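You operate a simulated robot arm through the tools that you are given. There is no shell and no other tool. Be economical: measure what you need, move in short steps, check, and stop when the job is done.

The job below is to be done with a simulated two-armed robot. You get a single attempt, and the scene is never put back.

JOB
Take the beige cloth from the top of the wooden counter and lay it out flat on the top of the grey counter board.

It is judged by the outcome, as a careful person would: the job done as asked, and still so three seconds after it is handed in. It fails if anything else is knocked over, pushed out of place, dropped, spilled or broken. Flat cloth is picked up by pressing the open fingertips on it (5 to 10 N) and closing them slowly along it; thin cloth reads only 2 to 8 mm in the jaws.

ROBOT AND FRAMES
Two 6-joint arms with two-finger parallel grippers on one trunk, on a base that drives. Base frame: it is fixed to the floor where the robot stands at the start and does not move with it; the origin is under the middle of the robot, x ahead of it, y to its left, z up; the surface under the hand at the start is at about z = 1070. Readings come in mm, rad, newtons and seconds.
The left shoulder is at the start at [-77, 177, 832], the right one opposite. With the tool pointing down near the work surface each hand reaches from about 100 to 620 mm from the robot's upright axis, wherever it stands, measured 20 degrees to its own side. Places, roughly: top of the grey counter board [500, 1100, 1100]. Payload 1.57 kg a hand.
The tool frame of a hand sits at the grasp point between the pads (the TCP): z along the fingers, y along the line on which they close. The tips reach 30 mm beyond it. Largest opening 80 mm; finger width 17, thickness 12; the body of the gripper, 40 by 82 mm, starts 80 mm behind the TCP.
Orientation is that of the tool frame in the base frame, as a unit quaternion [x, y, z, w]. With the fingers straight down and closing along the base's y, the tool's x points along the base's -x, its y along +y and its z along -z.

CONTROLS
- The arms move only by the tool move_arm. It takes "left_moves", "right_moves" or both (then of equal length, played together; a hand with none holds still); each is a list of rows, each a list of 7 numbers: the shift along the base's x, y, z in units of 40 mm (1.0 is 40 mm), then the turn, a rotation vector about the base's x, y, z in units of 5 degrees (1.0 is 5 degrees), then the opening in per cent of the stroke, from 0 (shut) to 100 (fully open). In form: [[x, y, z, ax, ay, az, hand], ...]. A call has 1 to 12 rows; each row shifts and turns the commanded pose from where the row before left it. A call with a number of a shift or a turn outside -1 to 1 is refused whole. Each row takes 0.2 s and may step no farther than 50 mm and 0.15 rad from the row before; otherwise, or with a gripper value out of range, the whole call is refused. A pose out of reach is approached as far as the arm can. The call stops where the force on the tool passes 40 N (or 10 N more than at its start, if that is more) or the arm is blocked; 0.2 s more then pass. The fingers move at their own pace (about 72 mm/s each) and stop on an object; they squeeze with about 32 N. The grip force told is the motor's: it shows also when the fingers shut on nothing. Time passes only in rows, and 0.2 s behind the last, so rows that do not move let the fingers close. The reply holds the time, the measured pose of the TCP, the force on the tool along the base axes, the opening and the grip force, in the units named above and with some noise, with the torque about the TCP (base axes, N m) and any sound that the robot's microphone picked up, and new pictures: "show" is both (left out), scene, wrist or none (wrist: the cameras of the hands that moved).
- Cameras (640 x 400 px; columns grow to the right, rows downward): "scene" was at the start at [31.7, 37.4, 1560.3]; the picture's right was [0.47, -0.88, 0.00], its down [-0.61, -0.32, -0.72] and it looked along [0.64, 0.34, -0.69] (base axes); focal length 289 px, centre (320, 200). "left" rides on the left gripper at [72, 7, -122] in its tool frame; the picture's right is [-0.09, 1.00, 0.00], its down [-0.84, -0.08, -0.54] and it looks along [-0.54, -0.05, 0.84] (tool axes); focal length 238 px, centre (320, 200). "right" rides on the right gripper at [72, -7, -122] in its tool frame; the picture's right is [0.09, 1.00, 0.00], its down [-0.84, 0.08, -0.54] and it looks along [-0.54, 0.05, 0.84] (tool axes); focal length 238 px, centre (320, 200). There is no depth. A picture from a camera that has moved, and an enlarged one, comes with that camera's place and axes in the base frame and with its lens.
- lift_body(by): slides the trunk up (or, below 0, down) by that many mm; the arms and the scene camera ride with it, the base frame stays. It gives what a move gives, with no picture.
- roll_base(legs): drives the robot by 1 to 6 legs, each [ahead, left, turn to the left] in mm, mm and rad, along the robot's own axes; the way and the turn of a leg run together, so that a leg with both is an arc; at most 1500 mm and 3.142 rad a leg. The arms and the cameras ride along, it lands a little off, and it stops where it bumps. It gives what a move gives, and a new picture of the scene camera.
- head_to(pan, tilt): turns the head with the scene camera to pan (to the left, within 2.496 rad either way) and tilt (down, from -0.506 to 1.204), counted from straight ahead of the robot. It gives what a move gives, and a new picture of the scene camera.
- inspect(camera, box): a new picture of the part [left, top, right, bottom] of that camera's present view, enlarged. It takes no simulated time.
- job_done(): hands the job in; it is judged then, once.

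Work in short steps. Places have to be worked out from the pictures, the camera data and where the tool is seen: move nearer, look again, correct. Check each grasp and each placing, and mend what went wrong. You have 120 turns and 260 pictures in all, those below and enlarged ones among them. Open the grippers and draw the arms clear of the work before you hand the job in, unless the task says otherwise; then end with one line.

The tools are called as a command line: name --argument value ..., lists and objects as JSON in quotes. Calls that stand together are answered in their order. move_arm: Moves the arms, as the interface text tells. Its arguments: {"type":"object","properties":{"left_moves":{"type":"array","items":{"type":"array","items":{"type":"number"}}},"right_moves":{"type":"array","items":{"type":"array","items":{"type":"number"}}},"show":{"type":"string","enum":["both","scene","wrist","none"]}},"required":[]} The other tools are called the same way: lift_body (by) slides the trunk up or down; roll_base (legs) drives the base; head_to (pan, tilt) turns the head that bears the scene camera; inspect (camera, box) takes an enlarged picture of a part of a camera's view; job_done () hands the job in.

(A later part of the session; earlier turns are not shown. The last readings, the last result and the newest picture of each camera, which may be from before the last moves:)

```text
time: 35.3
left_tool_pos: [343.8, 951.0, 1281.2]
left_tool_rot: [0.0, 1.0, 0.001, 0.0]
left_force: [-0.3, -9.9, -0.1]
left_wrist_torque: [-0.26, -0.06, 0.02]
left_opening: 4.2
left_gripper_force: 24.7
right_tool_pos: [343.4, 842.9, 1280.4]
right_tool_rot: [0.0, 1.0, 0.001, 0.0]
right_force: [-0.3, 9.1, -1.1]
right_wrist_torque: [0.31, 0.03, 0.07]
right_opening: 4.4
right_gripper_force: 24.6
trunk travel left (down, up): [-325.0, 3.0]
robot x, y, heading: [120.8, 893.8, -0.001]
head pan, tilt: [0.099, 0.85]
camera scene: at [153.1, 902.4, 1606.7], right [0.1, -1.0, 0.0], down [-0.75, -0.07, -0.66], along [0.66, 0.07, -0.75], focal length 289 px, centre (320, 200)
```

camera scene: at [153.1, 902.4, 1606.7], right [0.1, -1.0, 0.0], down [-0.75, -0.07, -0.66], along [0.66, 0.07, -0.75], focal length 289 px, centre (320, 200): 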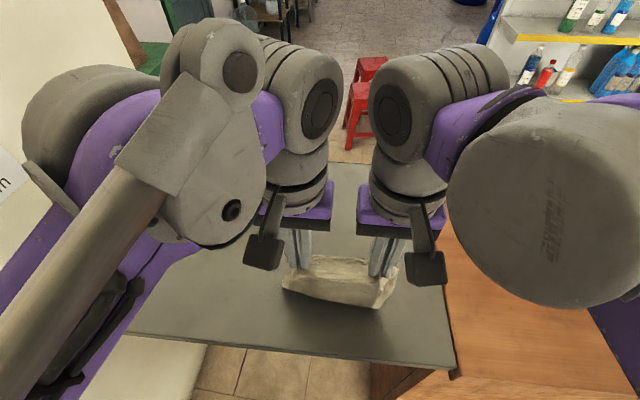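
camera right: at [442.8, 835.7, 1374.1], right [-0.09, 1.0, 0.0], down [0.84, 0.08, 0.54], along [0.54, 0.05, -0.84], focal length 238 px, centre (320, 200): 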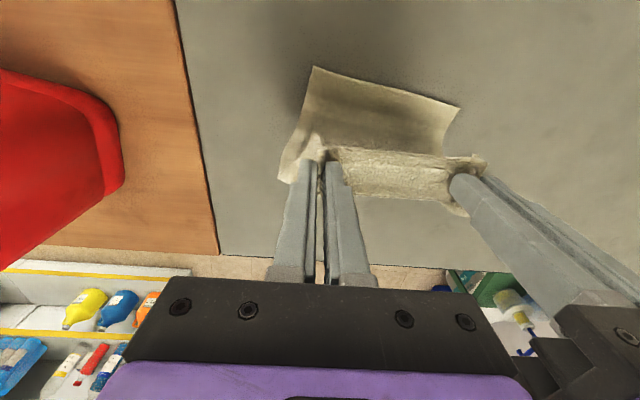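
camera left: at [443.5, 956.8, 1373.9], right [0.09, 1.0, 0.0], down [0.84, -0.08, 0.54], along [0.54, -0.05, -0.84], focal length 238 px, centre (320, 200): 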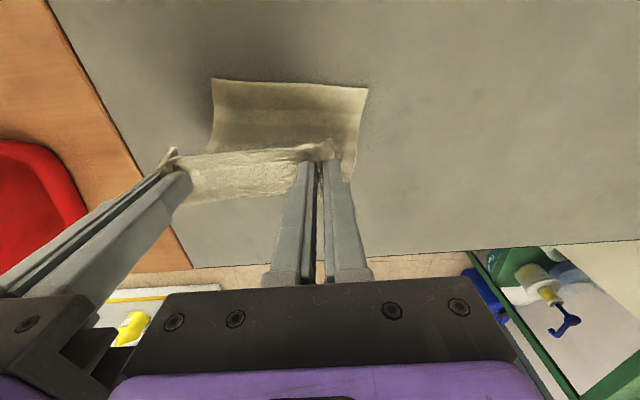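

I can't see well from the scene camera how the lower edge lies, so I'll check the wrist view.

inspect --camera "right" --box '[160, 20, 560, 270]'

inspect --camera "scene" --box '[220, 210, 460, 360]'

```text
1.60 times, centred on (360, 145) of right
camera zoom: at [271.7, 836.3, 1402.9], right [-0.09, 1.0, 0.0], down [0.84, 0.08, 0.54], along [0.54, 0.05, -0.84], focal length 381 px, centre (256, 288)
```

zoom: 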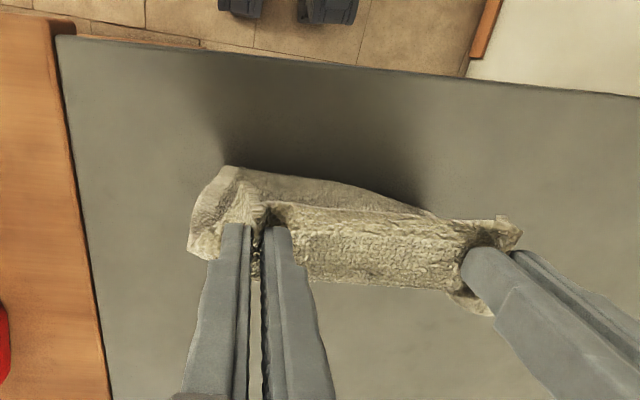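

```text
2.67 times, centred on (340, 285) of scene
camera zoom: at [153.1, 902.4, 1606.7], right [0.1, -1.0, 0.0], down [-0.75, -0.07, -0.66], along [0.66, 0.07, -0.75], focal length 771 px, centre (267, -27)
```

zoom: 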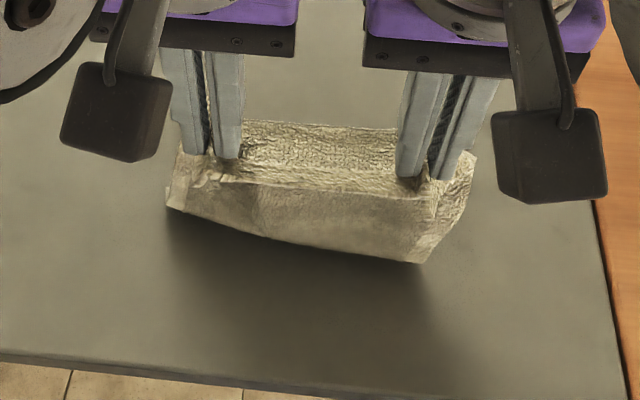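

The lower part is probably tucked forward beneath. I'll raise to let it hang free, settle, then lower while moving forward so it trails.

move_arm --left_moves '[[0, 0, 0.9, 0, 0, 0, 0], [-0.4, 0, 0.9, 0, 0, 0, 0], [0, 0, 0, 0, 0, 0, 0], [0, 0, 0, 0, 0, 0, 0], [0, 0, 0, 0, 0, 0, 0], [0, 0, 0, 0, 0, 0, 0], [0.3, 0, -0.4, 0, 0, 0, 0], [0.5, 0, -0.6, 0, 0, 0, 0], [0.6, 0, -0.6, 0, 0, 0, 0], [0.7, 0, -0.5, 0, 0, 0, 0]]' --right_moves '[[0, 0, 0.9, 0, 0, 0, 0], [-0.4, 0, 0.9, 0, 0, 0, 0], [0, 0, 0, 0, 0, 0, 0], [0, 0, 0, 0, 0, 0, 0], [0, 0, 0, 0, 0, 0, 0], [0, 0, 0, 0, 0, 0, 0], [0.3, 0, -0.4, 0, 0, 0, 0], [0.5, 0, -0.6, 0, 0, 0, 0], [0.6, 0, -0.6, 0, 0, 0, 0], [0.7, 0, -0.5, 0, 0, 0, 0]]'

```text
time: 37.5
left_tool_pos: [414.6, 951.4, 1268.5]
left_tool_rot: [0.0, 1.0, 0.0, -0.001]
left_force: [1.2, -11.7, -0.4]
left_wrist_torque: [-0.34, -0.04, 0.06]
left_opening: 4.2
left_gripper_force: 25.0
right_tool_pos: [415.0, 842.0, 1267.3]
right_tool_rot: [0.0, 1.0, 0.0, -0.001]
right_force: [-1.0, 11.1, 0.3]
right_wrist_torque: [0.39, 0.08, 0.03]
right_opening: 3.9
right_gripper_force: 25.0
trunk travel left (down, up): [-325.0, 3.0]
robot x, y, heading: [117.4, 896.9, 0.003]
head pan, tilt: [0.099, 0.85]
camera scene: at [155.7, 902.4, 1606.7], right [0.1, -1.0, 0.0], down [-0.75, -0.07, -0.66], along [0.66, 0.07, -0.75], focal length 289 px, centre (320, 200)
camera right: at [342.8, 835.9, 1390.5], right [-0.09, 1.0, 0.0], down [0.84, 0.08, 0.54], along [0.54, 0.05, -0.84], focal length 238 px, centre (320, 200)
camera left: at [344.3, 957.5, 1389.9], right [0.09, 1.0, 0.0], down [0.84, -0.08, 0.54], along [0.54, -0.05, -0.84], focal length 238 px, centre (320, 200)
```

scene: 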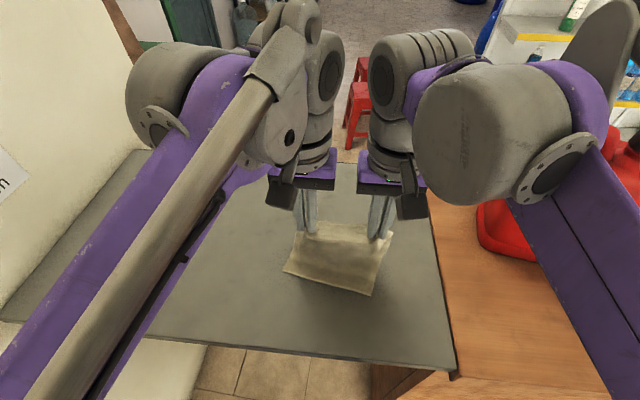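
right: 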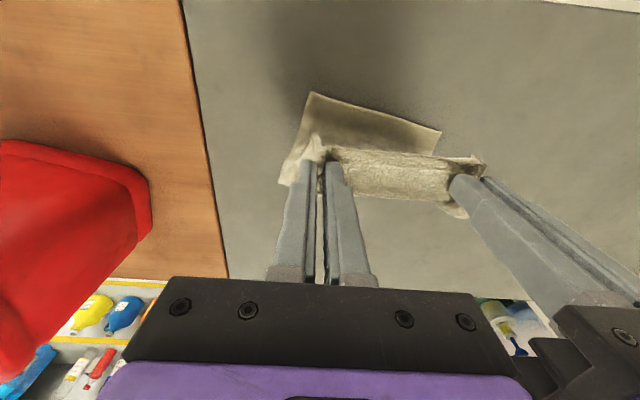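
left: 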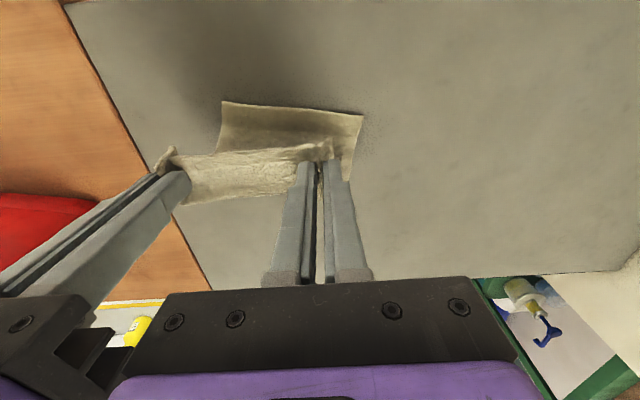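

The trailing edge now rests around x≈386–414. Continuing forward and down to lay out the rest.

move_arm --left_moves '[[0.65, 0, -0.45, 0, 0, 0, 0], [0.75, 0, -0.5, 0, 0, 0, 0], [0.75, 0, -0.5, 0, 0, 0, 0], [0.75, 0, -0.5, 0, 0, 0, 0], [0.75, 0, -0.5, 0, 0, 0, 0], [0.6, 0, -0.4, 0, 0, 0, 0]]' --right_moves '[[0.65, 0, -0.45, 0, 0, 0, 0], [0.75, 0, -0.5, 0, 0, 0, 0], [0.75, 0, -0.5, 0, 0, 0, 0], [0.75, 0, -0.5, 0, 0, 0, 0], [0.75, 0, -0.5, 0, 0, 0, 0], [0.6, 0, -0.4, 0, 0, 0, 0]]'

```text
time: 38.9
left_tool_pos: [583.4, 949.6, 1154.7]
left_tool_rot: [0.001, 1.0, -0.001, -0.001]
left_force: [1.6, -10.9, -0.4]
left_wrist_torque: [-0.36, -0.04, 0.04]
left_opening: 3.9
left_gripper_force: 24.9
right_tool_pos: [583.9, 843.5, 1153.6]
right_tool_rot: [0.0, 1.0, 0.001, 0.0]
right_force: [-0.6, 10.6, 0.1]
right_wrist_torque: [0.38, 0.05, 0.09]
right_opening: 4.3
right_gripper_force: 25.5
trunk travel left (down, up): [-325.0, 3.0]
robot x, y, heading: [120.9, 896.3, -0.002]
head pan, tilt: [0.099, 0.85]
camera scene: at [155.1, 902.4, 1606.7], right [0.1, -1.0, 0.0], down [-0.75, -0.07, -0.66], along [0.66, 0.07, -0.75], focal length 289 px, centre (320, 200)
camera right: at [511.6, 835.7, 1276.2], right [-0.09, 1.0, 0.0], down [0.84, 0.08, 0.54], along [0.54, 0.05, -0.84], focal length 238 px, centre (320, 200)
camera left: at [513.3, 957.5, 1275.4], right [0.09, 1.0, 0.0], down [0.84, -0.08, 0.54], along [0.54, -0.05, -0.84], focal length 238 px, centre (320, 200)
```

scene: 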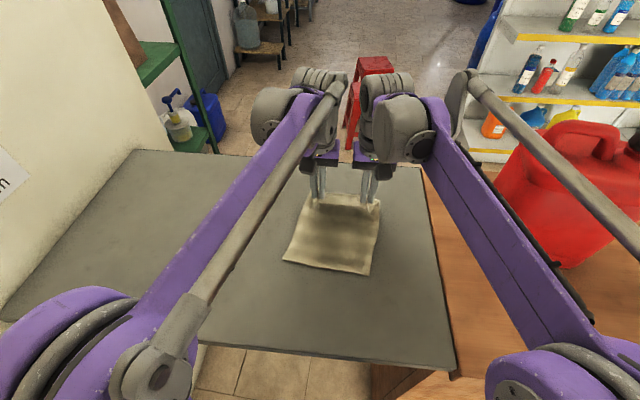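
right: 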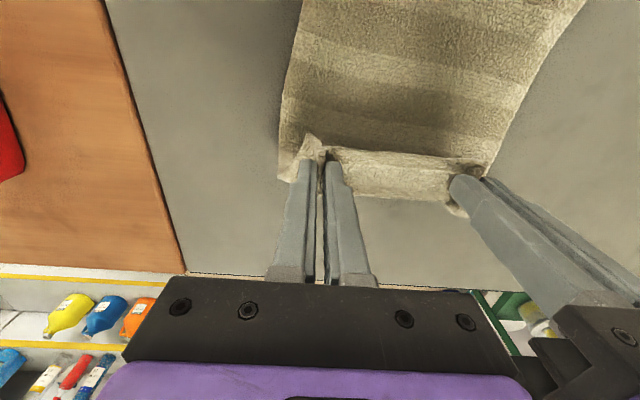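
left: 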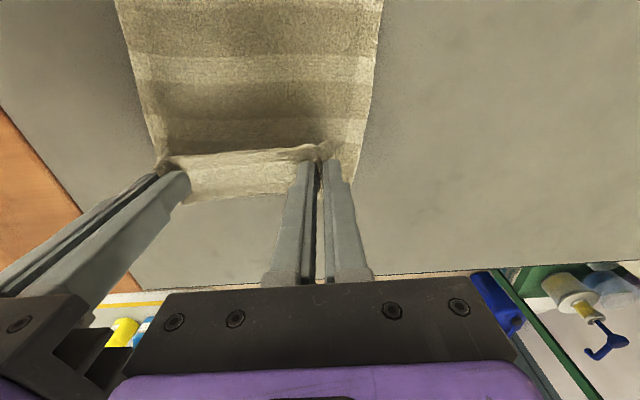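

Nearly flat. The trailing edge is at x≈425, so I'll pull forward another 40–45 mm while lowering to contact.

move_arm --left_moves '[[0.4, 0, -0.2, 0, 0, 0, 0], [0.4, 0, -0.15, 0, 0, 0, 0], [0.3, 0, -0.1, 0, 0, 0, 0], [0, 0, -0.05, 0, 0, 0, 0]]' --right_moves '[[0.4, 0, -0.2, 0, 0, 0, 0], [0.4, 0, -0.15, 0, 0, 0, 0], [0.3, 0, -0.1, 0, 0, 0, 0], [0, 0, -0.05, 0, 0, 0, 0]]'

```text
time: 39.9
left_tool_pos: [626.5, 949.7, 1134.4]
left_tool_rot: [0.0, 1.0, 0.0, 0.0]
left_force: [0.5, -9.8, 0.1]
left_wrist_torque: [-0.31, 0.0, 0.01]
left_opening: 4.0
left_gripper_force: 24.8
right_tool_pos: [627.0, 842.6, 1134.6]
right_tool_rot: [0.0, 1.0, 0.0, 0.0]
right_force: [-1.1, 9.9, -0.8]
right_wrist_torque: [0.33, 0.06, 0.05]
right_opening: 4.1
right_gripper_force: 24.8
trunk travel left (down, up): [-325.0, 3.0]
robot x, y, heading: [118.9, 893.1, -0.002]
head pan, tilt: [0.099, 0.85]
camera scene: at [152.9, 902.4, 1606.7], right [0.1, -1.0, 0.0], down [-0.75, -0.07, -0.66], along [0.66, 0.07, -0.75], focal length 289 px, centre (320, 200)
camera right: at [554.1, 836.0, 1257.2], right [-0.09, 1.0, 0.0], down [0.84, 0.08, 0.54], along [0.54, 0.05, -0.84], focal length 238 px, centre (320, 200)
camera left: at [555.6, 957.1, 1256.0], right [0.09, 1.0, 0.0], down [0.84, -0.08, 0.54], along [0.54, -0.05, -0.84], focal length 238 px, centre (320, 200)
```

scene: 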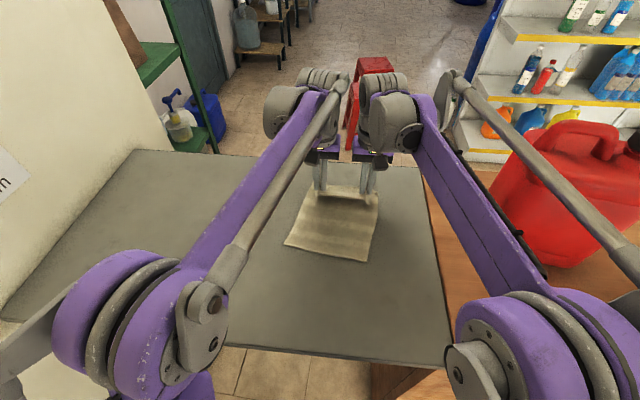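
right: 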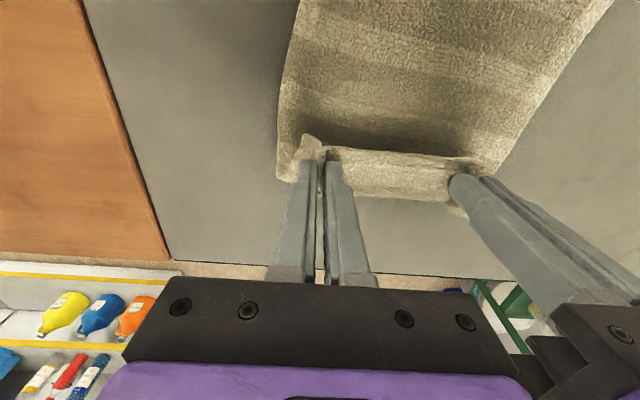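
left: 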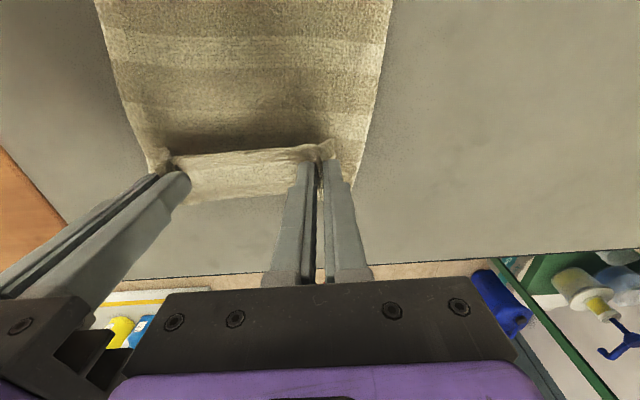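

The far strip near the fingers is actually doubled back (the hem faces the robot), so releasing here would leave a fold. Pulling toward the robot instead would lay the hem flat. I'll lift it off again and check how much room the base has to go forward.

move_arm --left_moves '[[-0.2, 0, 0.9, 0, 0, 0, 0], [-0.3, 0, 0.9, 0, 0, 0, 0], [-0.4, 0, 0.9, 0, 0, 0, 0], [-0.5, 0, 0.9, 0, 0, 0, 0], [-0.5, 0, 0.9, 0, 0, 0, 0], [-0.5, 0, 0.8, 0, 0, 0, 0], [-0.5, 0, 0.2, 0, 0, 0, 0]]' --right_moves '[[-0.2, 0, 0.9, 0, 0, 0, 0], [-0.3, 0, 0.9, 0, 0, 0, 0], [-0.4, 0, 0.9, 0, 0, 0, 0], [-0.5, 0, 0.9, 0, 0, 0, 0], [-0.5, 0, 0.9, 0, 0, 0, 0], [-0.5, 0, 0.8, 0, 0, 0, 0], [-0.5, 0, 0.2, 0, 0, 0, 0]]' --show "none"

head_to --pan 0.0 --tilt 1.2

```text
time: 41.5
left_tool_pos: [507.9, 949.2, 1355.2]
left_tool_rot: [0.0, 1.0, 0.0, 0.001]
left_force: [1.5, -8.0, 0.4]
left_wrist_torque: [-0.26, -0.04, 0.05]
left_opening: 3.8
left_gripper_force: 25.1
right_tool_pos: [506.8, 843.1, 1354.6]
right_tool_rot: [0.0, 1.0, 0.0, 0.001]
right_force: [-0.6, 7.1, -0.2]
right_wrist_torque: [0.29, 0.01, 0.04]
right_opening: 4.3
right_gripper_force: 25.5
trunk travel left (down, up): [-325.0, 3.0]
robot x, y, heading: [119.8, 896.8, 0.0]
head pan, tilt: [0.099, 0.85]
```

```text
time: 42.3
left_tool_pos: [511.5, 950.1, 1355.7]
left_tool_rot: [0.0, 1.0, 0.0, 0.0]
left_force: [0.9, -7.9, -0.5]
left_wrist_torque: [-0.27, -0.03, 0.04]
left_opening: 4.0
left_gripper_force: 24.5
right_tool_pos: [510.5, 842.6, 1354.2]
right_tool_rot: [0.0, 1.0, 0.0, 0.0]
right_force: [-0.8, 7.2, -0.2]
right_wrist_torque: [0.25, 0.0, 0.05]
right_opening: 4.0
right_gripper_force: 24.7
trunk travel left (down, up): [-325.0, 3.0]
robot x, y, heading: [122.1, 893.8, -0.002]
head pan, tilt: [0.0, 1.201]
camera scene: at [131.7, 894.6, 1583.0], right [0.0, -1.0, 0.0], down [-0.93, 0.0, -0.36], along [0.36, 0.0, -0.93], focal length 289 px, centre (320, 200)
```

scene: 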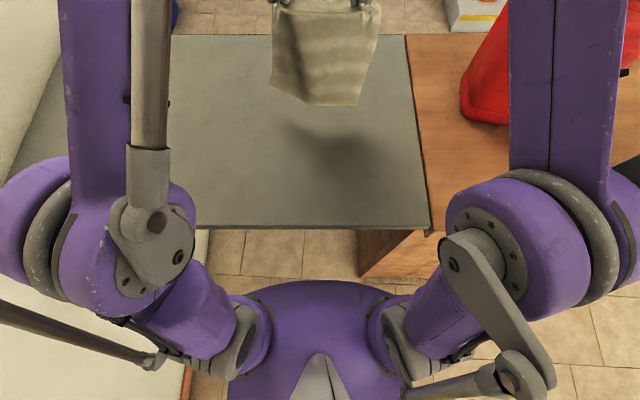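

There's about 75 mm between the trunk front and the board edge, so I'll roll forward 40 mm only, then place the hands at the far reach limit.

roll_base --legs '[[40, 0, 0]]'

head_to --pan 0.0 --tilt 0.85

```text
time: 43.2
left_tool_pos: [529.2, 951.9, 1355.8]
left_tool_rot: [0.001, 1.0, -0.001, -0.001]
left_force: [1.2, -4.7, 0.2]
left_wrist_torque: [-0.16, 0.01, 0.05]
left_opening: 4.0
left_gripper_force: 24.6
right_tool_pos: [528.1, 847.1, 1354.9]
right_tool_rot: [0.0, 1.0, 0.001, -0.001]
right_force: [-0.3, 3.8, -0.7]
right_wrist_torque: [0.14, 0.05, 0.05]
right_opening: 4.4
right_gripper_force: 24.6
trunk travel left (down, up): [-325.0, 3.0]
robot x, y, heading: [134.7, 898.6, 0.002]
head pan, tilt: [0.0, 1.201]
stopped in leg 1: the robot was blocked; the commanded pose is now the measured one
camera scene: at [150.0, 898.8, 1582.9], right [0.0, -1.0, 0.0], down [-0.93, 0.0, -0.36], along [0.36, 0.0, -0.93], focal length 289 px, centre (320, 200)
```

scene: 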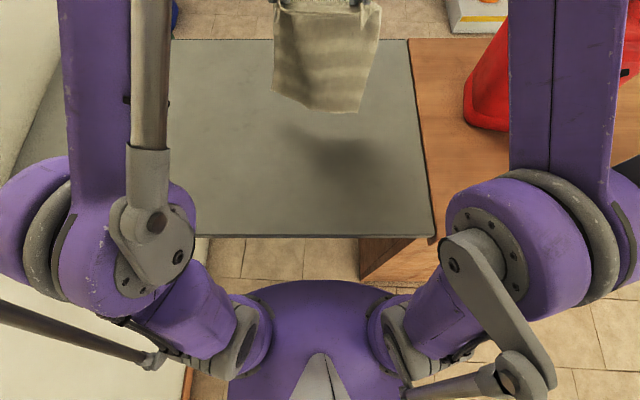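

```text
time: 44.0
left_tool_pos: [527.5, 953.0, 1355.7]
left_tool_rot: [0.0, 1.0, -0.001, 0.0]
left_force: [1.1, -4.8, -0.2]
left_wrist_torque: [-0.13, -0.02, 0.03]
left_opening: 4.0
left_gripper_force: 24.7
right_tool_pos: [525.1, 848.5, 1356.3]
right_tool_rot: [-0.001, 1.0, 0.0, -0.001]
right_force: [-0.6, 5.7, 0.0]
right_wrist_torque: [0.23, 0.04, 0.0]
right_opening: 3.9
right_gripper_force: 25.2
trunk travel left (down, up): [-325.0, 3.0]
robot x, y, heading: [135.3, 899.3, -0.003]
head pan, tilt: [0.0, 0.85]
camera scene: at [169.6, 899.0, 1606.6], right [0.0, -1.0, 0.0], down [-0.75, 0.0, -0.66], along [0.66, 0.0, -0.75], focal length 289 px, centre (320, 200)
```

scene: 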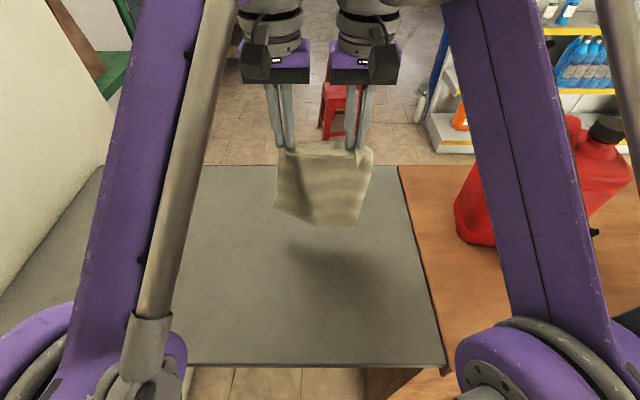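

The base touched after 15 mm, nothing shifted. I'll back off 6 mm, then move the hands to the reach limit, wait for the swing to settle, draw back briefly so the lower edge trails forward, and lower.

roll_base --legs '[[-6, 0, 0]]'

move_arm --left_moves '[[0.4, 0, -0.1, 0, 0, 0, 0], [0.4, 0, -0.2, 0, 0, 0, 0], [0, 0, 0, 0, 0, 0, 0], [0, 0, 0, 0, 0, 0, 0], [0, 0, 0, 0, 0, 0, 0], [0, 0, 0, 0, 0, 0, 0], [-0.4, 0, -0.4, 0, 0, 0, 0], [-0.5, 0, -0.7, 0, 0, 0, 0], [-0.4, 0, -0.8, 0, 0, 0, 0]]' --right_moves '[[0.4, 0, -0.1, 0, 0, 0, 0], [0.4, 0, -0.2, 0, 0, 0, 0], [0, 0, 0, 0, 0, 0, 0], [0, 0, 0, 0, 0, 0, 0], [0, 0, 0, 0, 0, 0, 0], [0, 0, 0, 0, 0, 0, 0], [-0.4, 0, -0.4, 0, 0, 0, 0], [-0.5, 0, -0.7, 0, 0, 0, 0], [-0.4, 0, -0.8, 0, 0, 0, 0]]'

```text
time: 44.7
left_tool_pos: [522.9, 952.5, 1356.1]
left_tool_rot: [0.0, 1.0, 0.0, -0.001]
left_force: [1.2, -6.8, -0.3]
left_wrist_torque: [-0.18, 0.01, 0.01]
left_opening: 3.6
left_gripper_force: 24.4
right_tool_pos: [520.8, 847.3, 1354.5]
right_tool_rot: [-0.001, 1.0, 0.001, 0.0]
right_force: [-0.6, 5.7, -0.7]
right_wrist_torque: [0.2, 0.04, 0.03]
right_opening: 4.2
right_gripper_force: 24.7
trunk travel left (down, up): [-325.0, 3.0]
robot x, y, heading: [129.0, 899.7, 0.002]
head pan, tilt: [0.0, 0.85]
camera scene: at [165.9, 899.0, 1606.8], right [0.0, -1.0, 0.0], down [-0.75, 0.0, -0.66], along [0.66, 0.0, -0.75], focal length 289 px, centre (320, 200)
```

scene: 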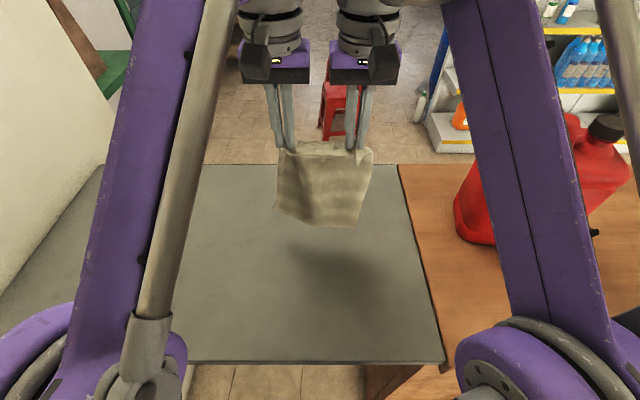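

```text
time: 46.7
left_tool_pos: [500.3, 950.4, 1266.9]
left_tool_rot: [0.0, 1.0, 0.0, 0.001]
left_force: [-0.3, -3.6, 1.0]
left_wrist_torque: [-0.11, -0.03, 0.01]
left_opening: 4.0
left_gripper_force: 25.1
right_tool_pos: [497.6, 848.4, 1266.7]
right_tool_rot: [-0.001, 1.0, 0.001, 0.002]
right_force: [-0.3, 3.0, -0.4]
right_wrist_torque: [0.15, 0.01, 0.03]
right_opening: 4.3
right_gripper_force: 25.0
trunk travel left (down, up): [-325.0, 3.0]
robot x, y, heading: [126.9, 901.8, 0.003]
head pan, tilt: [0.0, 0.85]
camera scene: at [163.1, 899.1, 1606.6], right [0.0, -1.0, 0.0], down [-0.75, 0.0, -0.66], along [0.66, 0.0, -0.75], focal length 289 px, centre (320, 200)
camera right: at [426.0, 841.5, 1390.0], right [-0.09, 1.0, 0.0], down [0.84, 0.08, 0.54], along [0.54, 0.05, -0.84], focal length 238 px, centre (320, 200)
camera left: at [429.0, 959.7, 1388.1], right [0.09, 1.0, 0.0], down [0.84, -0.08, 0.54], along [0.54, -0.05, -0.84], focal length 238 px, centre (320, 200)
```

scene: 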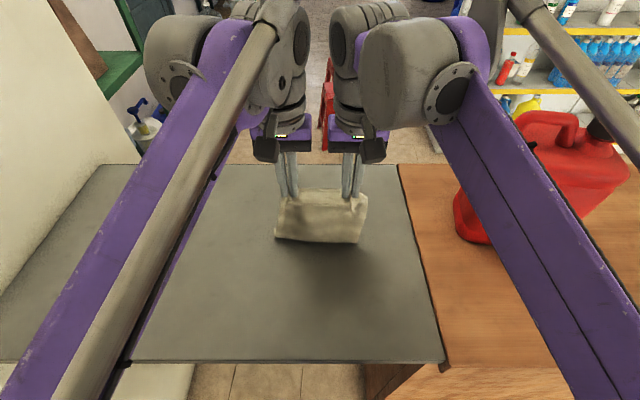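
right: 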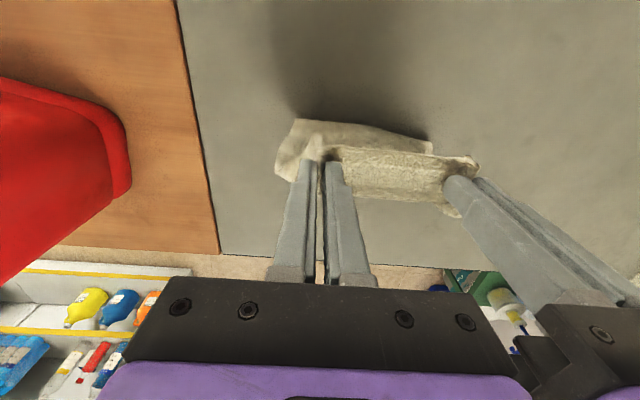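
left: 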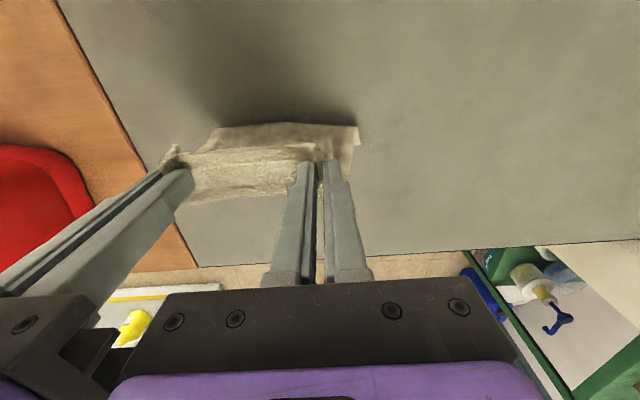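

I'll zoom to judge whether the lower edge is tucked forward or sits beneath the hands.

inspect --camera "scene" --box '[240, 150, 400, 250]'

inspect --camera "left" --box '[140, 80, 400, 240]'

```text
4.00 times, centred on (320, 200) of scene
camera zoom: at [163.1, 899.1, 1606.6], right [0.0, -1.0, 0.0], down [-0.75, 0.0, -0.66], along [0.66, 0.0, -0.75], focal length 1156 px, centre (320, 200)
```

zoom: 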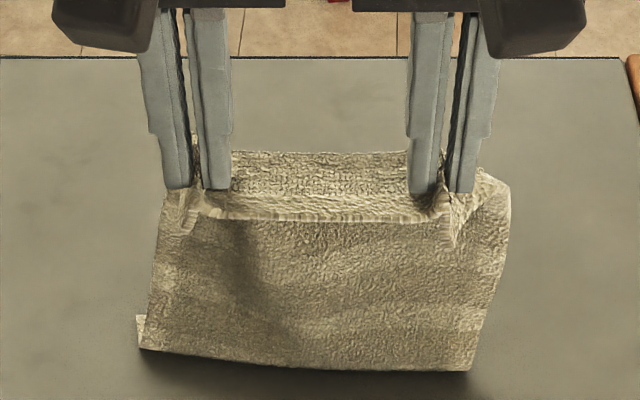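

```text
2.46 times, centred on (270, 160) of left
camera zoom: at [429.0, 959.7, 1388.1], right [0.09, 1.0, 0.0], down [0.84, -0.08, 0.54], along [0.54, -0.05, -0.84], focal length 587 px, centre (443, 298)
```

zoom: 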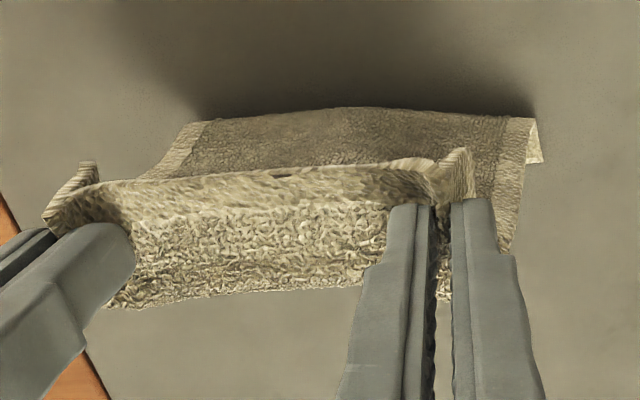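

The lower edge is tucked forward (a corner peeks out ahead of the bend), which is what I want. Continuing back and down toward the robot to lay the cloth out.

move_arm --left_moves '[[-0.4, 0, -0.55, 0, 0, 0, 0], [-0.5, 0, -0.5, 0, 0, 0, 0], [-0.6, 0, -0.5, 0, 0, 0, 0], [-0.7, 0, -0.5, 0, 0, 0, 0], [-0.7, 0, -0.45, 0, 0, 0, 0], [-0.6, 0, -0.3, 0, 0, 0, 0]]' --right_moves '[[-0.4, 0, -0.55, 0, 0, 0, 0], [-0.5, 0, -0.5, 0, 0, 0, 0], [-0.6, 0, -0.5, 0, 0, 0, 0], [-0.7, 0, -0.5, 0, 0, 0, 0], [-0.7, 0, -0.45, 0, 0, 0, 0], [-0.6, 0, -0.3, 0, 0, 0, 0]]'

```text
time: 48.1
left_tool_pos: [359.5, 953.2, 1155.0]
left_tool_rot: [0.0, 1.0, -0.001, 0.001]
left_force: [0.6, -4.4, -0.2]
left_wrist_torque: [-0.15, 0.01, 0.04]
left_opening: 4.0
left_gripper_force: 25.3
right_tool_pos: [358.6, 848.3, 1154.8]
right_tool_rot: [0.001, 1.0, 0.001, 0.002]
right_force: [-0.4, 3.8, 0.0]
right_wrist_torque: [0.13, 0.0, 0.01]
right_opening: 3.9
right_gripper_force: 24.9
trunk travel left (down, up): [-325.0, 3.0]
robot x, y, heading: [129.0, 898.5, -0.001]
head pan, tilt: [0.0, 0.85]
camera scene: at [162.6, 899.1, 1606.7], right [0.0, -1.0, 0.0], down [-0.75, 0.0, -0.66], along [0.66, 0.0, -0.75], focal length 289 px, centre (320, 200)
camera right: at [286.2, 841.9, 1277.2], right [-0.09, 1.0, 0.0], down [0.84, 0.08, 0.54], along [0.54, 0.05, -0.84], focal length 238 px, centre (320, 200)
camera left: at [289.1, 960.3, 1276.2], right [0.09, 1.0, 0.0], down [0.84, -0.08, 0.54], along [0.54, -0.05, -0.84], focal length 238 px, centre (320, 200)
```

scene: 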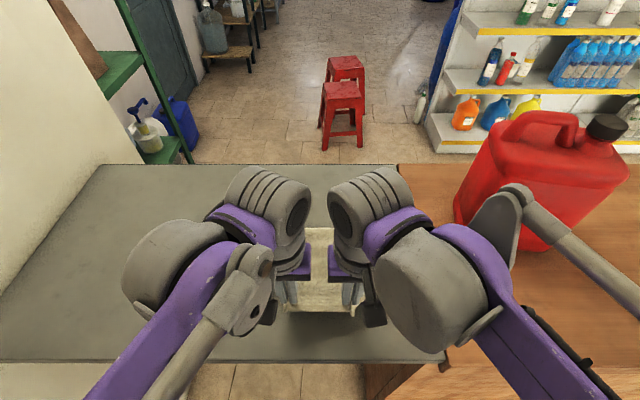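
right: 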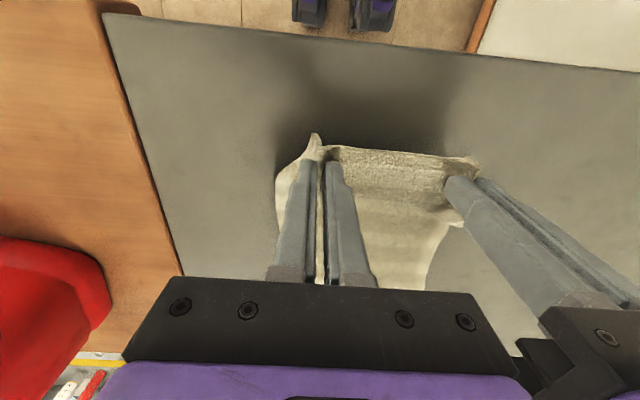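
left: 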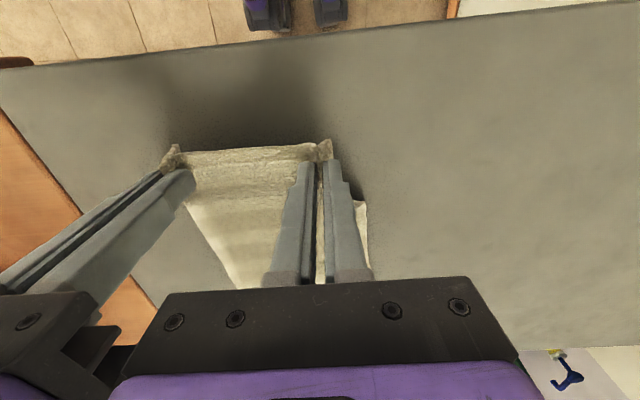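

The cloth trails forward nicely, far edge near x≈531. A little more back and down to finish.

move_arm --left_moves '[[-0.4, 0, -0.2, 0, 0, 0, 0], [-0.4, 0, -0.15, 0, 0, 0, 0], [-0.3, 0, -0.1, 0, 0, 0, 0], [0, 0, -0.1, 0, 0, 0, 0]]' --right_moves '[[-0.4, 0, -0.2, 0, 0, 0, 0], [-0.4, 0, -0.15, 0, 0, 0, 0], [-0.3, 0, -0.1, 0, 0, 0, 0], [0, 0, -0.1, 0, 0, 0, 0]]'

```text
time: 49.1
left_tool_pos: [318.3, 954.4, 1132.9]
left_tool_rot: [-0.001, 1.0, -0.002, 0.0]
left_force: [-0.1, -4.9, 0.1]
left_wrist_torque: [-0.16, -0.02, 0.03]
left_opening: 4.1
left_gripper_force: 24.9
right_tool_pos: [315.3, 848.2, 1133.0]
right_tool_rot: [0.0, 1.0, 0.0, 0.0]
right_force: [0.1, 4.3, 0.6]
right_wrist_torque: [0.19, 0.0, 0.03]
right_opening: 4.0
right_gripper_force: 24.9
trunk travel left (down, up): [-325.0, 3.0]
robot x, y, heading: [127.7, 898.4, -0.001]
head pan, tilt: [0.0, 0.85]
camera scene: at [164.3, 899.1, 1606.7], right [0.0, -1.0, 0.0], down [-0.75, 0.0, -0.66], along [0.66, 0.0, -0.75], focal length 289 px, centre (320, 200)
camera right: at [243.7, 841.1, 1255.8], right [-0.09, 1.0, 0.0], down [0.84, 0.08, 0.54], along [0.54, 0.05, -0.84], focal length 238 px, centre (320, 200)
camera left: at [246.7, 960.2, 1254.5], right [0.09, 1.0, 0.0], down [0.84, -0.08, 0.54], along [0.54, -0.05, -0.84], focal length 238 px, centre (320, 200)
```

scene: 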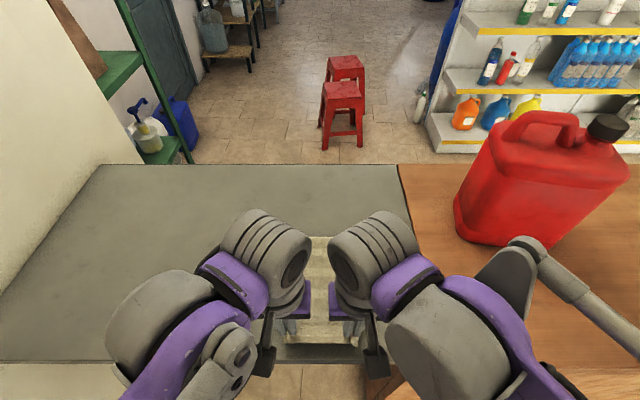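
right: 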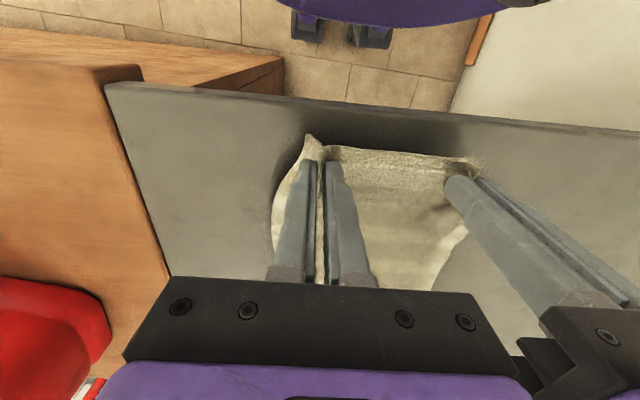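
left: 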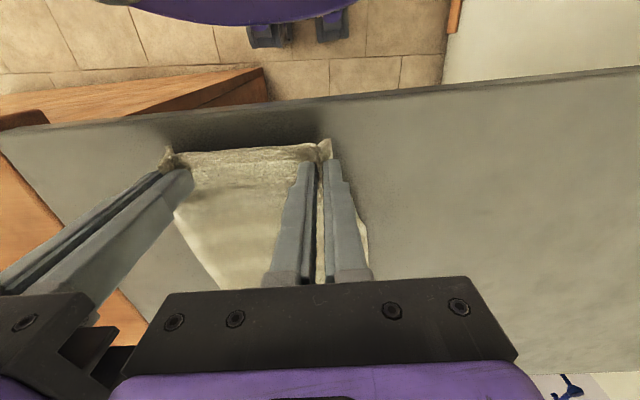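

The far edge is now about x≈507 so some slack remains; I'll put it down here and afterwards pull the far edge forward to flatten and centre it. Lower to light contact and open slowly, spreading the pinch.

move_arm --left_moves '[[0, 0, -0.06, 0, 0, 0, 0], [0, 0, -0.04, 0, 0, 0, 10], [0, 0, 0, 0, 0, 0, 20], [0, 0, 0, 0, 0, 0, 30], [0, 0, 0, 0, 0, 0, 40]]' --right_moves '[[0, 0, -0.06, 0, 0, 0, 0], [0, 0, -0.04, 0, 0, 0, 10], [0, 0, 0, 0, 0, 0, 20], [0, 0, 0, 0, 0, 0, 30], [0, 0, 0, 0, 0, 0, 40]]' --show "wrist"

```text
time: 50.3
left_tool_pos: [318.7, 952.7, 1128.7]
left_tool_rot: [0.0, 1.0, -0.001, 0.001]
left_force: [0.3, 0.1, -0.2]
left_wrist_torque: [-0.01, 0.01, -0.01]
left_opening: 32.2
left_gripper_force: 0.2
right_tool_pos: [314.9, 847.0, 1129.2]
right_tool_rot: [-0.001, 1.0, 0.0, -0.001]
right_force: [0.0, 0.6, -0.5]
right_wrist_torque: [0.04, 0.02, 0.01]
right_opening: 32.1
right_gripper_force: 0.1
trunk travel left (down, up): [-325.0, 3.0]
robot x, y, heading: [129.2, 903.6, 0.002]
head pan, tilt: [0.0, 0.85]
camera right: at [243.5, 841.0, 1251.9], right [-0.09, 1.0, 0.0], down [0.84, 0.08, 0.54], along [0.54, 0.05, -0.84], focal length 238 px, centre (320, 200)
camera left: at [246.6, 960.0, 1250.6], right [0.09, 1.0, 0.0], down [0.84, -0.08, 0.54], along [0.54, -0.05, -0.84], focal length 238 px, centre (320, 200)
```

right: 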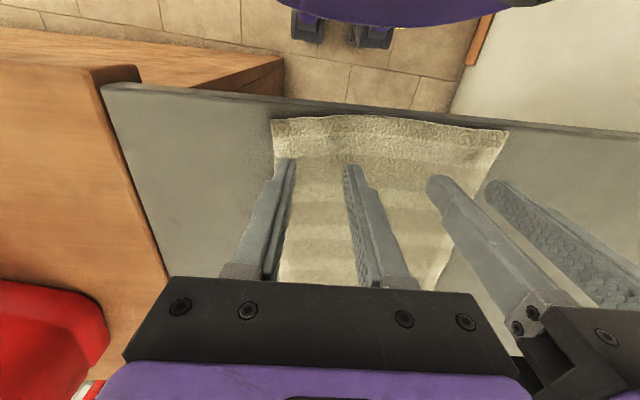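
left: 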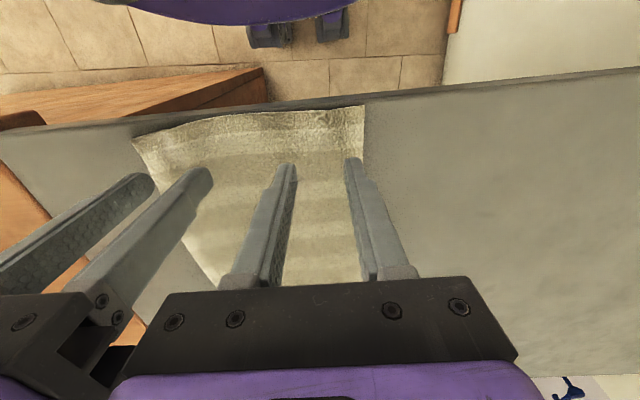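

The cloth has sprung open flat, its near edge close to the board front. I'll raise the hands and move them aside to look at it all.

move_arm --left_moves '[[0, 0, 1, 0, 0, 0, 40], [0, 0, 1, 0, 0, 0, 40], [0, 0.9, 0.5, 0, 0, 0, 40], [0, 1, 0, 0, 0, 0, 40], [0, 1, 0, 0, 0, 0, 40], [0, 1, 0, 0, 0, 0, 40]]' --right_moves '[[0, 0, 1, 0, 0, 0, 40], [0, 0, 1, 0, 0, 0, 40], [0, -0.9, 0.5, 0, 0, 0, 40], [0, -1, 0, 0, 0, 0, 40], [0, -1, 0, 0, 0, 0, 40], [0, -1, 0, 0, 0, 0, 40]]' --show "scene"

head_to --pan 0.0 --tilt 1.1

```text
time: 51.7
left_tool_pos: [318.3, 1109.7, 1228.2]
left_tool_rot: [0.0, 1.0, -0.001, 0.0]
left_force: [0.3, 0.7, 0.3]
left_wrist_torque: [0.0, 0.03, 0.02]
left_opening: 32.0
left_gripper_force: 0.0
right_tool_pos: [316.5, 691.9, 1227.1]
right_tool_rot: [-0.001, 1.0, 0.001, 0.0]
right_force: [0.4, -0.1, 0.2]
right_wrist_torque: [-0.01, 0.02, -0.01]
right_opening: 31.9
right_gripper_force: 0.1
trunk travel left (down, up): [-325.0, 3.0]
robot x, y, heading: [128.7, 899.4, -0.007]
head pan, tilt: [0.0, 0.85]
camera scene: at [164.8, 899.1, 1606.7], right [0.0, -1.0, 0.0], down [-0.75, 0.0, -0.66], along [0.66, 0.0, -0.75], focal length 289 px, centre (320, 200)
```

scene: 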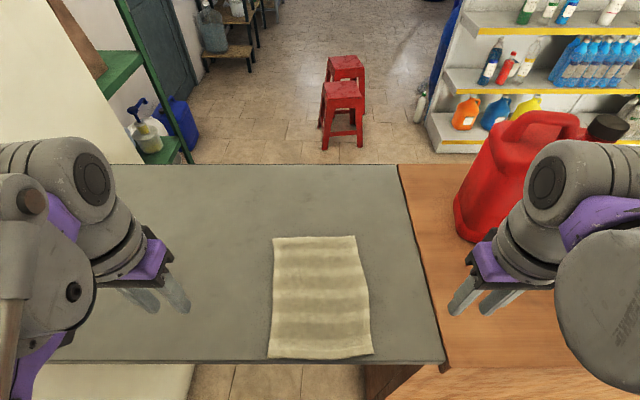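

```text
time: 52.5
left_tool_pos: [316.8, 1109.3, 1228.6]
left_tool_rot: [0.0, 1.0, -0.001, -0.001]
left_force: [-0.3, -0.1, 1.0]
left_wrist_torque: [0.01, 0.0, -0.01]
left_opening: 32.1
left_gripper_force: 0.1
right_tool_pos: [316.0, 691.8, 1227.8]
right_tool_rot: [-0.001, 1.0, 0.0, 0.0]
right_force: [0.5, -0.3, 0.1]
right_wrist_torque: [0.0, 0.02, 0.0]
right_opening: 32.2
right_gripper_force: 0.0
trunk travel left (down, up): [-325.0, 3.0]
robot x, y, heading: [129.2, 901.7, 0.0]
head pan, tilt: [0.0, 1.1]
camera scene: at [149.0, 899.0, 1589.0], right [0.0, -1.0, 0.0], down [-0.89, 0.0, -0.45], along [0.45, 0.0, -0.89], focal length 289 px, centre (320, 200)
```

scene: 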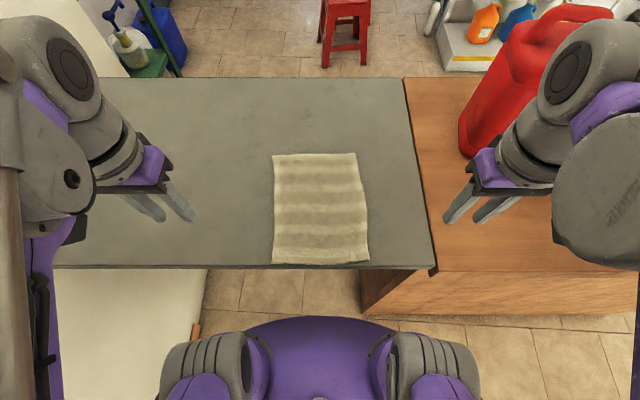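

inspect --camera "scene" --box '[224, 140, 432, 270]'

```text
3.08 times, centred on (328, 205) of scene
camera zoom: at [149.0, 899.0, 1589.0], right [0.0, -1.0, 0.0], down [-0.89, 0.0, -0.45], along [0.45, 0.0, -0.89], focal length 889 px, centre (295, 185)
```

zoom: 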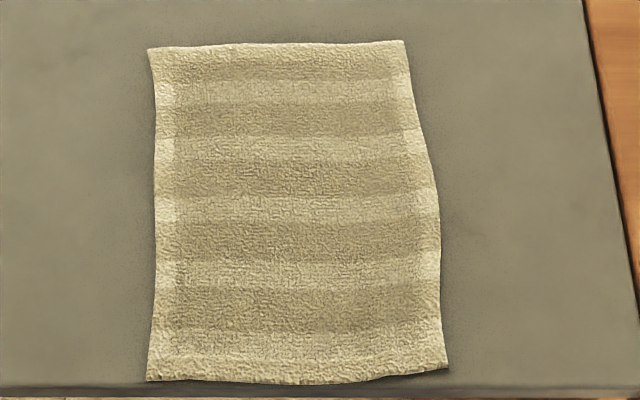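

The cloth lies fully flat on the board, but its near edge is only a few mm from the board's front. I'll grip the far corners (≈[501,996] and [501,824]) and slide it forward for a safe margin.

move_arm --left_moves '[[0.7, -0.6, 0, 0, 0, 0, 40], [0.7, -0.6, 0, 0, 0, 0, 40], [0.7, -0.6, 0, 0, 0, 0, 40], [0.7, -0.6, 0, 0, 0, 0, 40], [0.7, -0.6, 0, 0, 0, 0, 40], [0.7, -0.65, 0, 0, 0, 0, 40], [0, 0, -1, 0, 0, 0, 40], [0, 0, -1, 0, 0, 0, 40]]' --right_moves '[[0.7, 0.7, 0, 0, 0, 0, 40], [0.7, 0.7, 0, 0, 0, 0, 40], [0.7, 0.7, 0, 0, 0, 0, 40], [0.7, 0.7, 0, 0, 0, 0, 40], [0.7, 0.7, 0, 0, 0, 0, 40], [0.7, 0.6, 0, 0, 0, 0, 40], [0, 0, -1, 0, 0, 0, 40], [0, 0, -1, 0, 0, 0, 40]]'

```text
time: 54.3
left_tool_pos: [484.3, 962.7, 1147.7]
left_tool_rot: [0.0, 1.0, -0.001, 0.0]
left_force: [-0.1, 0.1, 1.1]
left_wrist_torque: [0.02, 0.01, 0.05]
left_opening: 32.1
left_gripper_force: 0.0
right_tool_pos: [483.0, 854.5, 1148.2]
right_tool_rot: [-0.001, 1.0, 0.001, 0.001]
right_force: [-0.4, -0.3, 0.6]
right_wrist_torque: [-0.03, 0.03, 0.02]
right_opening: 32.1
right_gripper_force: 0.1
trunk travel left (down, up): [-325.0, 3.0]
robot x, y, heading: [129.1, 900.3, -0.001]
head pan, tilt: [0.0, 1.1]
camera scene: at [149.5, 899.0, 1588.9], right [0.0, -1.0, 0.0], down [-0.89, 0.0, -0.45], along [0.45, 0.0, -0.89], focal length 289 px, centre (320, 200)
camera right: at [411.5, 848.1, 1271.3], right [-0.09, 1.0, 0.0], down [0.84, 0.08, 0.54], along [0.54, 0.05, -0.84], focal length 238 px, centre (320, 200)
camera left: at [414.3, 970.5, 1268.9], right [0.09, 1.0, 0.0], down [0.84, -0.08, 0.54], along [0.54, -0.05, -0.84], focal length 238 px, centre (320, 200)
```

scene: 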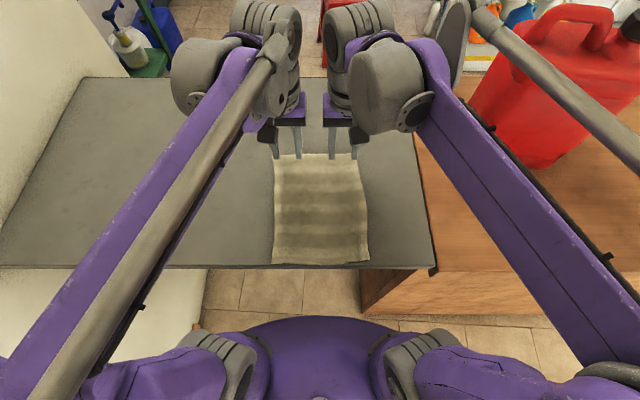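
right: 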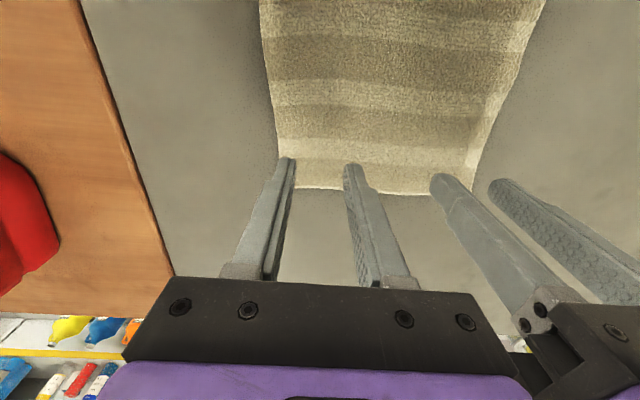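
left: 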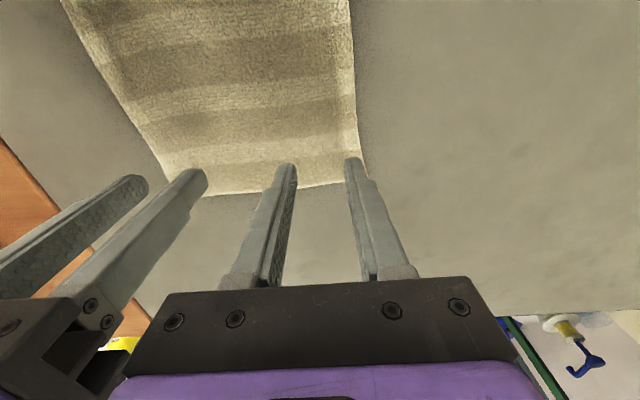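

Far edge at x≈513. I'll shift 10 mm forward and descend slowly to contact.

move_arm --left_moves '[[0.25, 0, -0.4, 0, 0, 0, 40], [0, 0, -0.1, 0, 0, 0, 40], [0, 0, -0.05, 0, 0, 0, 40]]' --right_moves '[[0.25, 0, -0.4, 0, 0, 0, 40], [0, 0, -0.1, 0, 0, 0, 40], [0, 0, -0.05, 0, 0, 0, 40]]' --show "none"

```text
time: 55.1
left_tool_pos: [496.2, 963.1, 1126.6]
left_tool_rot: [0.0, 1.0, -0.001, 0.0]
left_force: [-0.1, 0.1, 0.3]
left_wrist_torque: [-0.01, -0.02, 0.0]
left_opening: 32.1
left_gripper_force: 0.0
right_tool_pos: [492.7, 856.3, 1126.9]
right_tool_rot: [0.0, 1.0, 0.001, 0.0]
right_force: [0.2, -0.2, 0.3]
right_wrist_torque: [-0.06, 0.03, -0.01]
right_opening: 31.7
right_gripper_force: 0.1
trunk travel left (down, up): [-325.0, 3.0]
robot x, y, heading: [127.4, 900.4, 0.001]
head pan, tilt: [0.0, 1.1]
```

No contact yet; a few more millimetres in small steps.

move_arm --left_moves '[[0, 0, -0.1, 0, 0, 0, 40], [0, 0, -0.05, 0, 0, 0, 40]]' --right_moves '[[0, 0, -0.1, 0, 0, 0, 40], [0, 0, -0.05, 0, 0, 0, 40]]' --show "none"

```text
time: 55.7
left_tool_pos: [495.4, 962.6, 1119.9]
left_tool_rot: [0.0, 1.0, -0.001, 0.0]
left_force: [0.0, -1.3, -0.3]
left_wrist_torque: [0.02, 0.04, 0.01]
left_opening: 32.1
left_gripper_force: 0.1
right_tool_pos: [493.6, 854.9, 1121.4]
right_tool_rot: [0.0, 1.0, 0.0, 0.0]
right_force: [-0.4, -0.3, -0.1]
right_wrist_torque: [-0.01, 0.02, -0.01]
right_opening: 31.8
right_gripper_force: 0.1
trunk travel left (down, up): [-325.0, 3.0]
robot x, y, heading: [127.0, 898.0, -0.001]
head pan, tilt: [0.0, 1.1]
```

Still none at z≈1120; continuing down in small steps.

move_arm --left_moves '[[0, 0, -0.1, 0, 0, 0, 40], [0, 0, -0.05, 0, 0, 0, 40], [0, 0, -0.05, 0, 0, 0, 40]]' --right_moves '[[0, 0, -0.1, 0, 0, 0, 40], [0, 0, -0.05, 0, 0, 0, 40], [0, 0, -0.05, 0, 0, 0, 40]]' --show "wrist"

```text
time: 56.5
left_tool_pos: [496.3, 962.7, 1113.3]
left_tool_rot: [-0.001, 1.0, -0.001, 0.0]
left_force: [0.7, -0.4, -0.7]
left_wrist_torque: [0.0, 0.01, -0.01]
left_opening: 32.3
left_gripper_force: 0.1
right_tool_pos: [493.0, 855.5, 1111.9]
right_tool_rot: [0.0, 1.0, 0.001, 0.0]
right_force: [-0.4, 1.2, 0.0]
right_wrist_torque: [0.0, 0.0, -0.01]
right_opening: 32.0
right_gripper_force: 0.0
trunk travel left (down, up): [-325.0, 3.0]
robot x, y, heading: [129.4, 903.4, 0.002]
head pan, tilt: [0.0, 1.1]
camera right: at [421.7, 848.7, 1235.9], right [-0.09, 1.0, 0.0], down [0.84, 0.08, 0.54], along [0.54, 0.05, -0.84], focal length 238 px, centre (320, 200)
camera left: at [424.6, 970.6, 1234.3], right [0.09, 1.0, 0.0], down [0.84, -0.08, 0.54], along [0.54, -0.05, -0.84], focal length 238 px, centre (320, 200)
```

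right: 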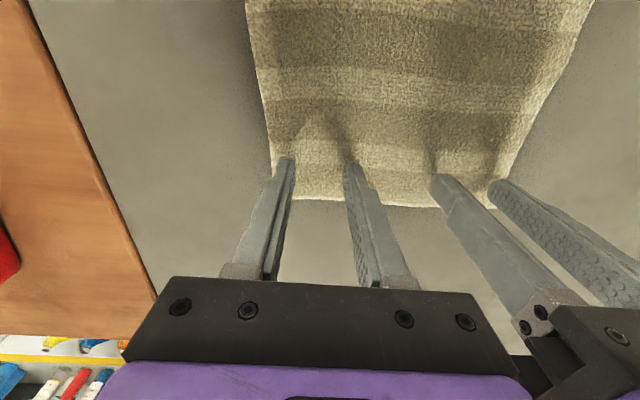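
left: 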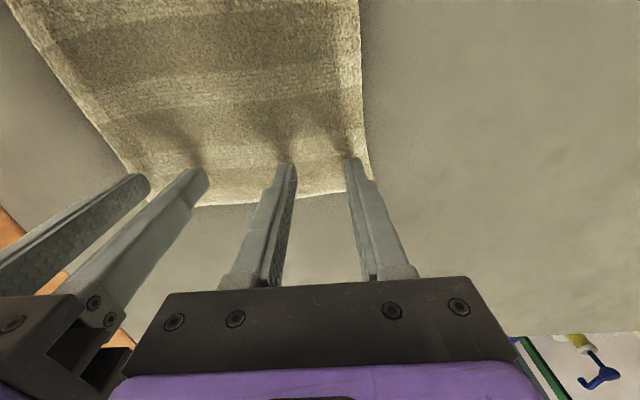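

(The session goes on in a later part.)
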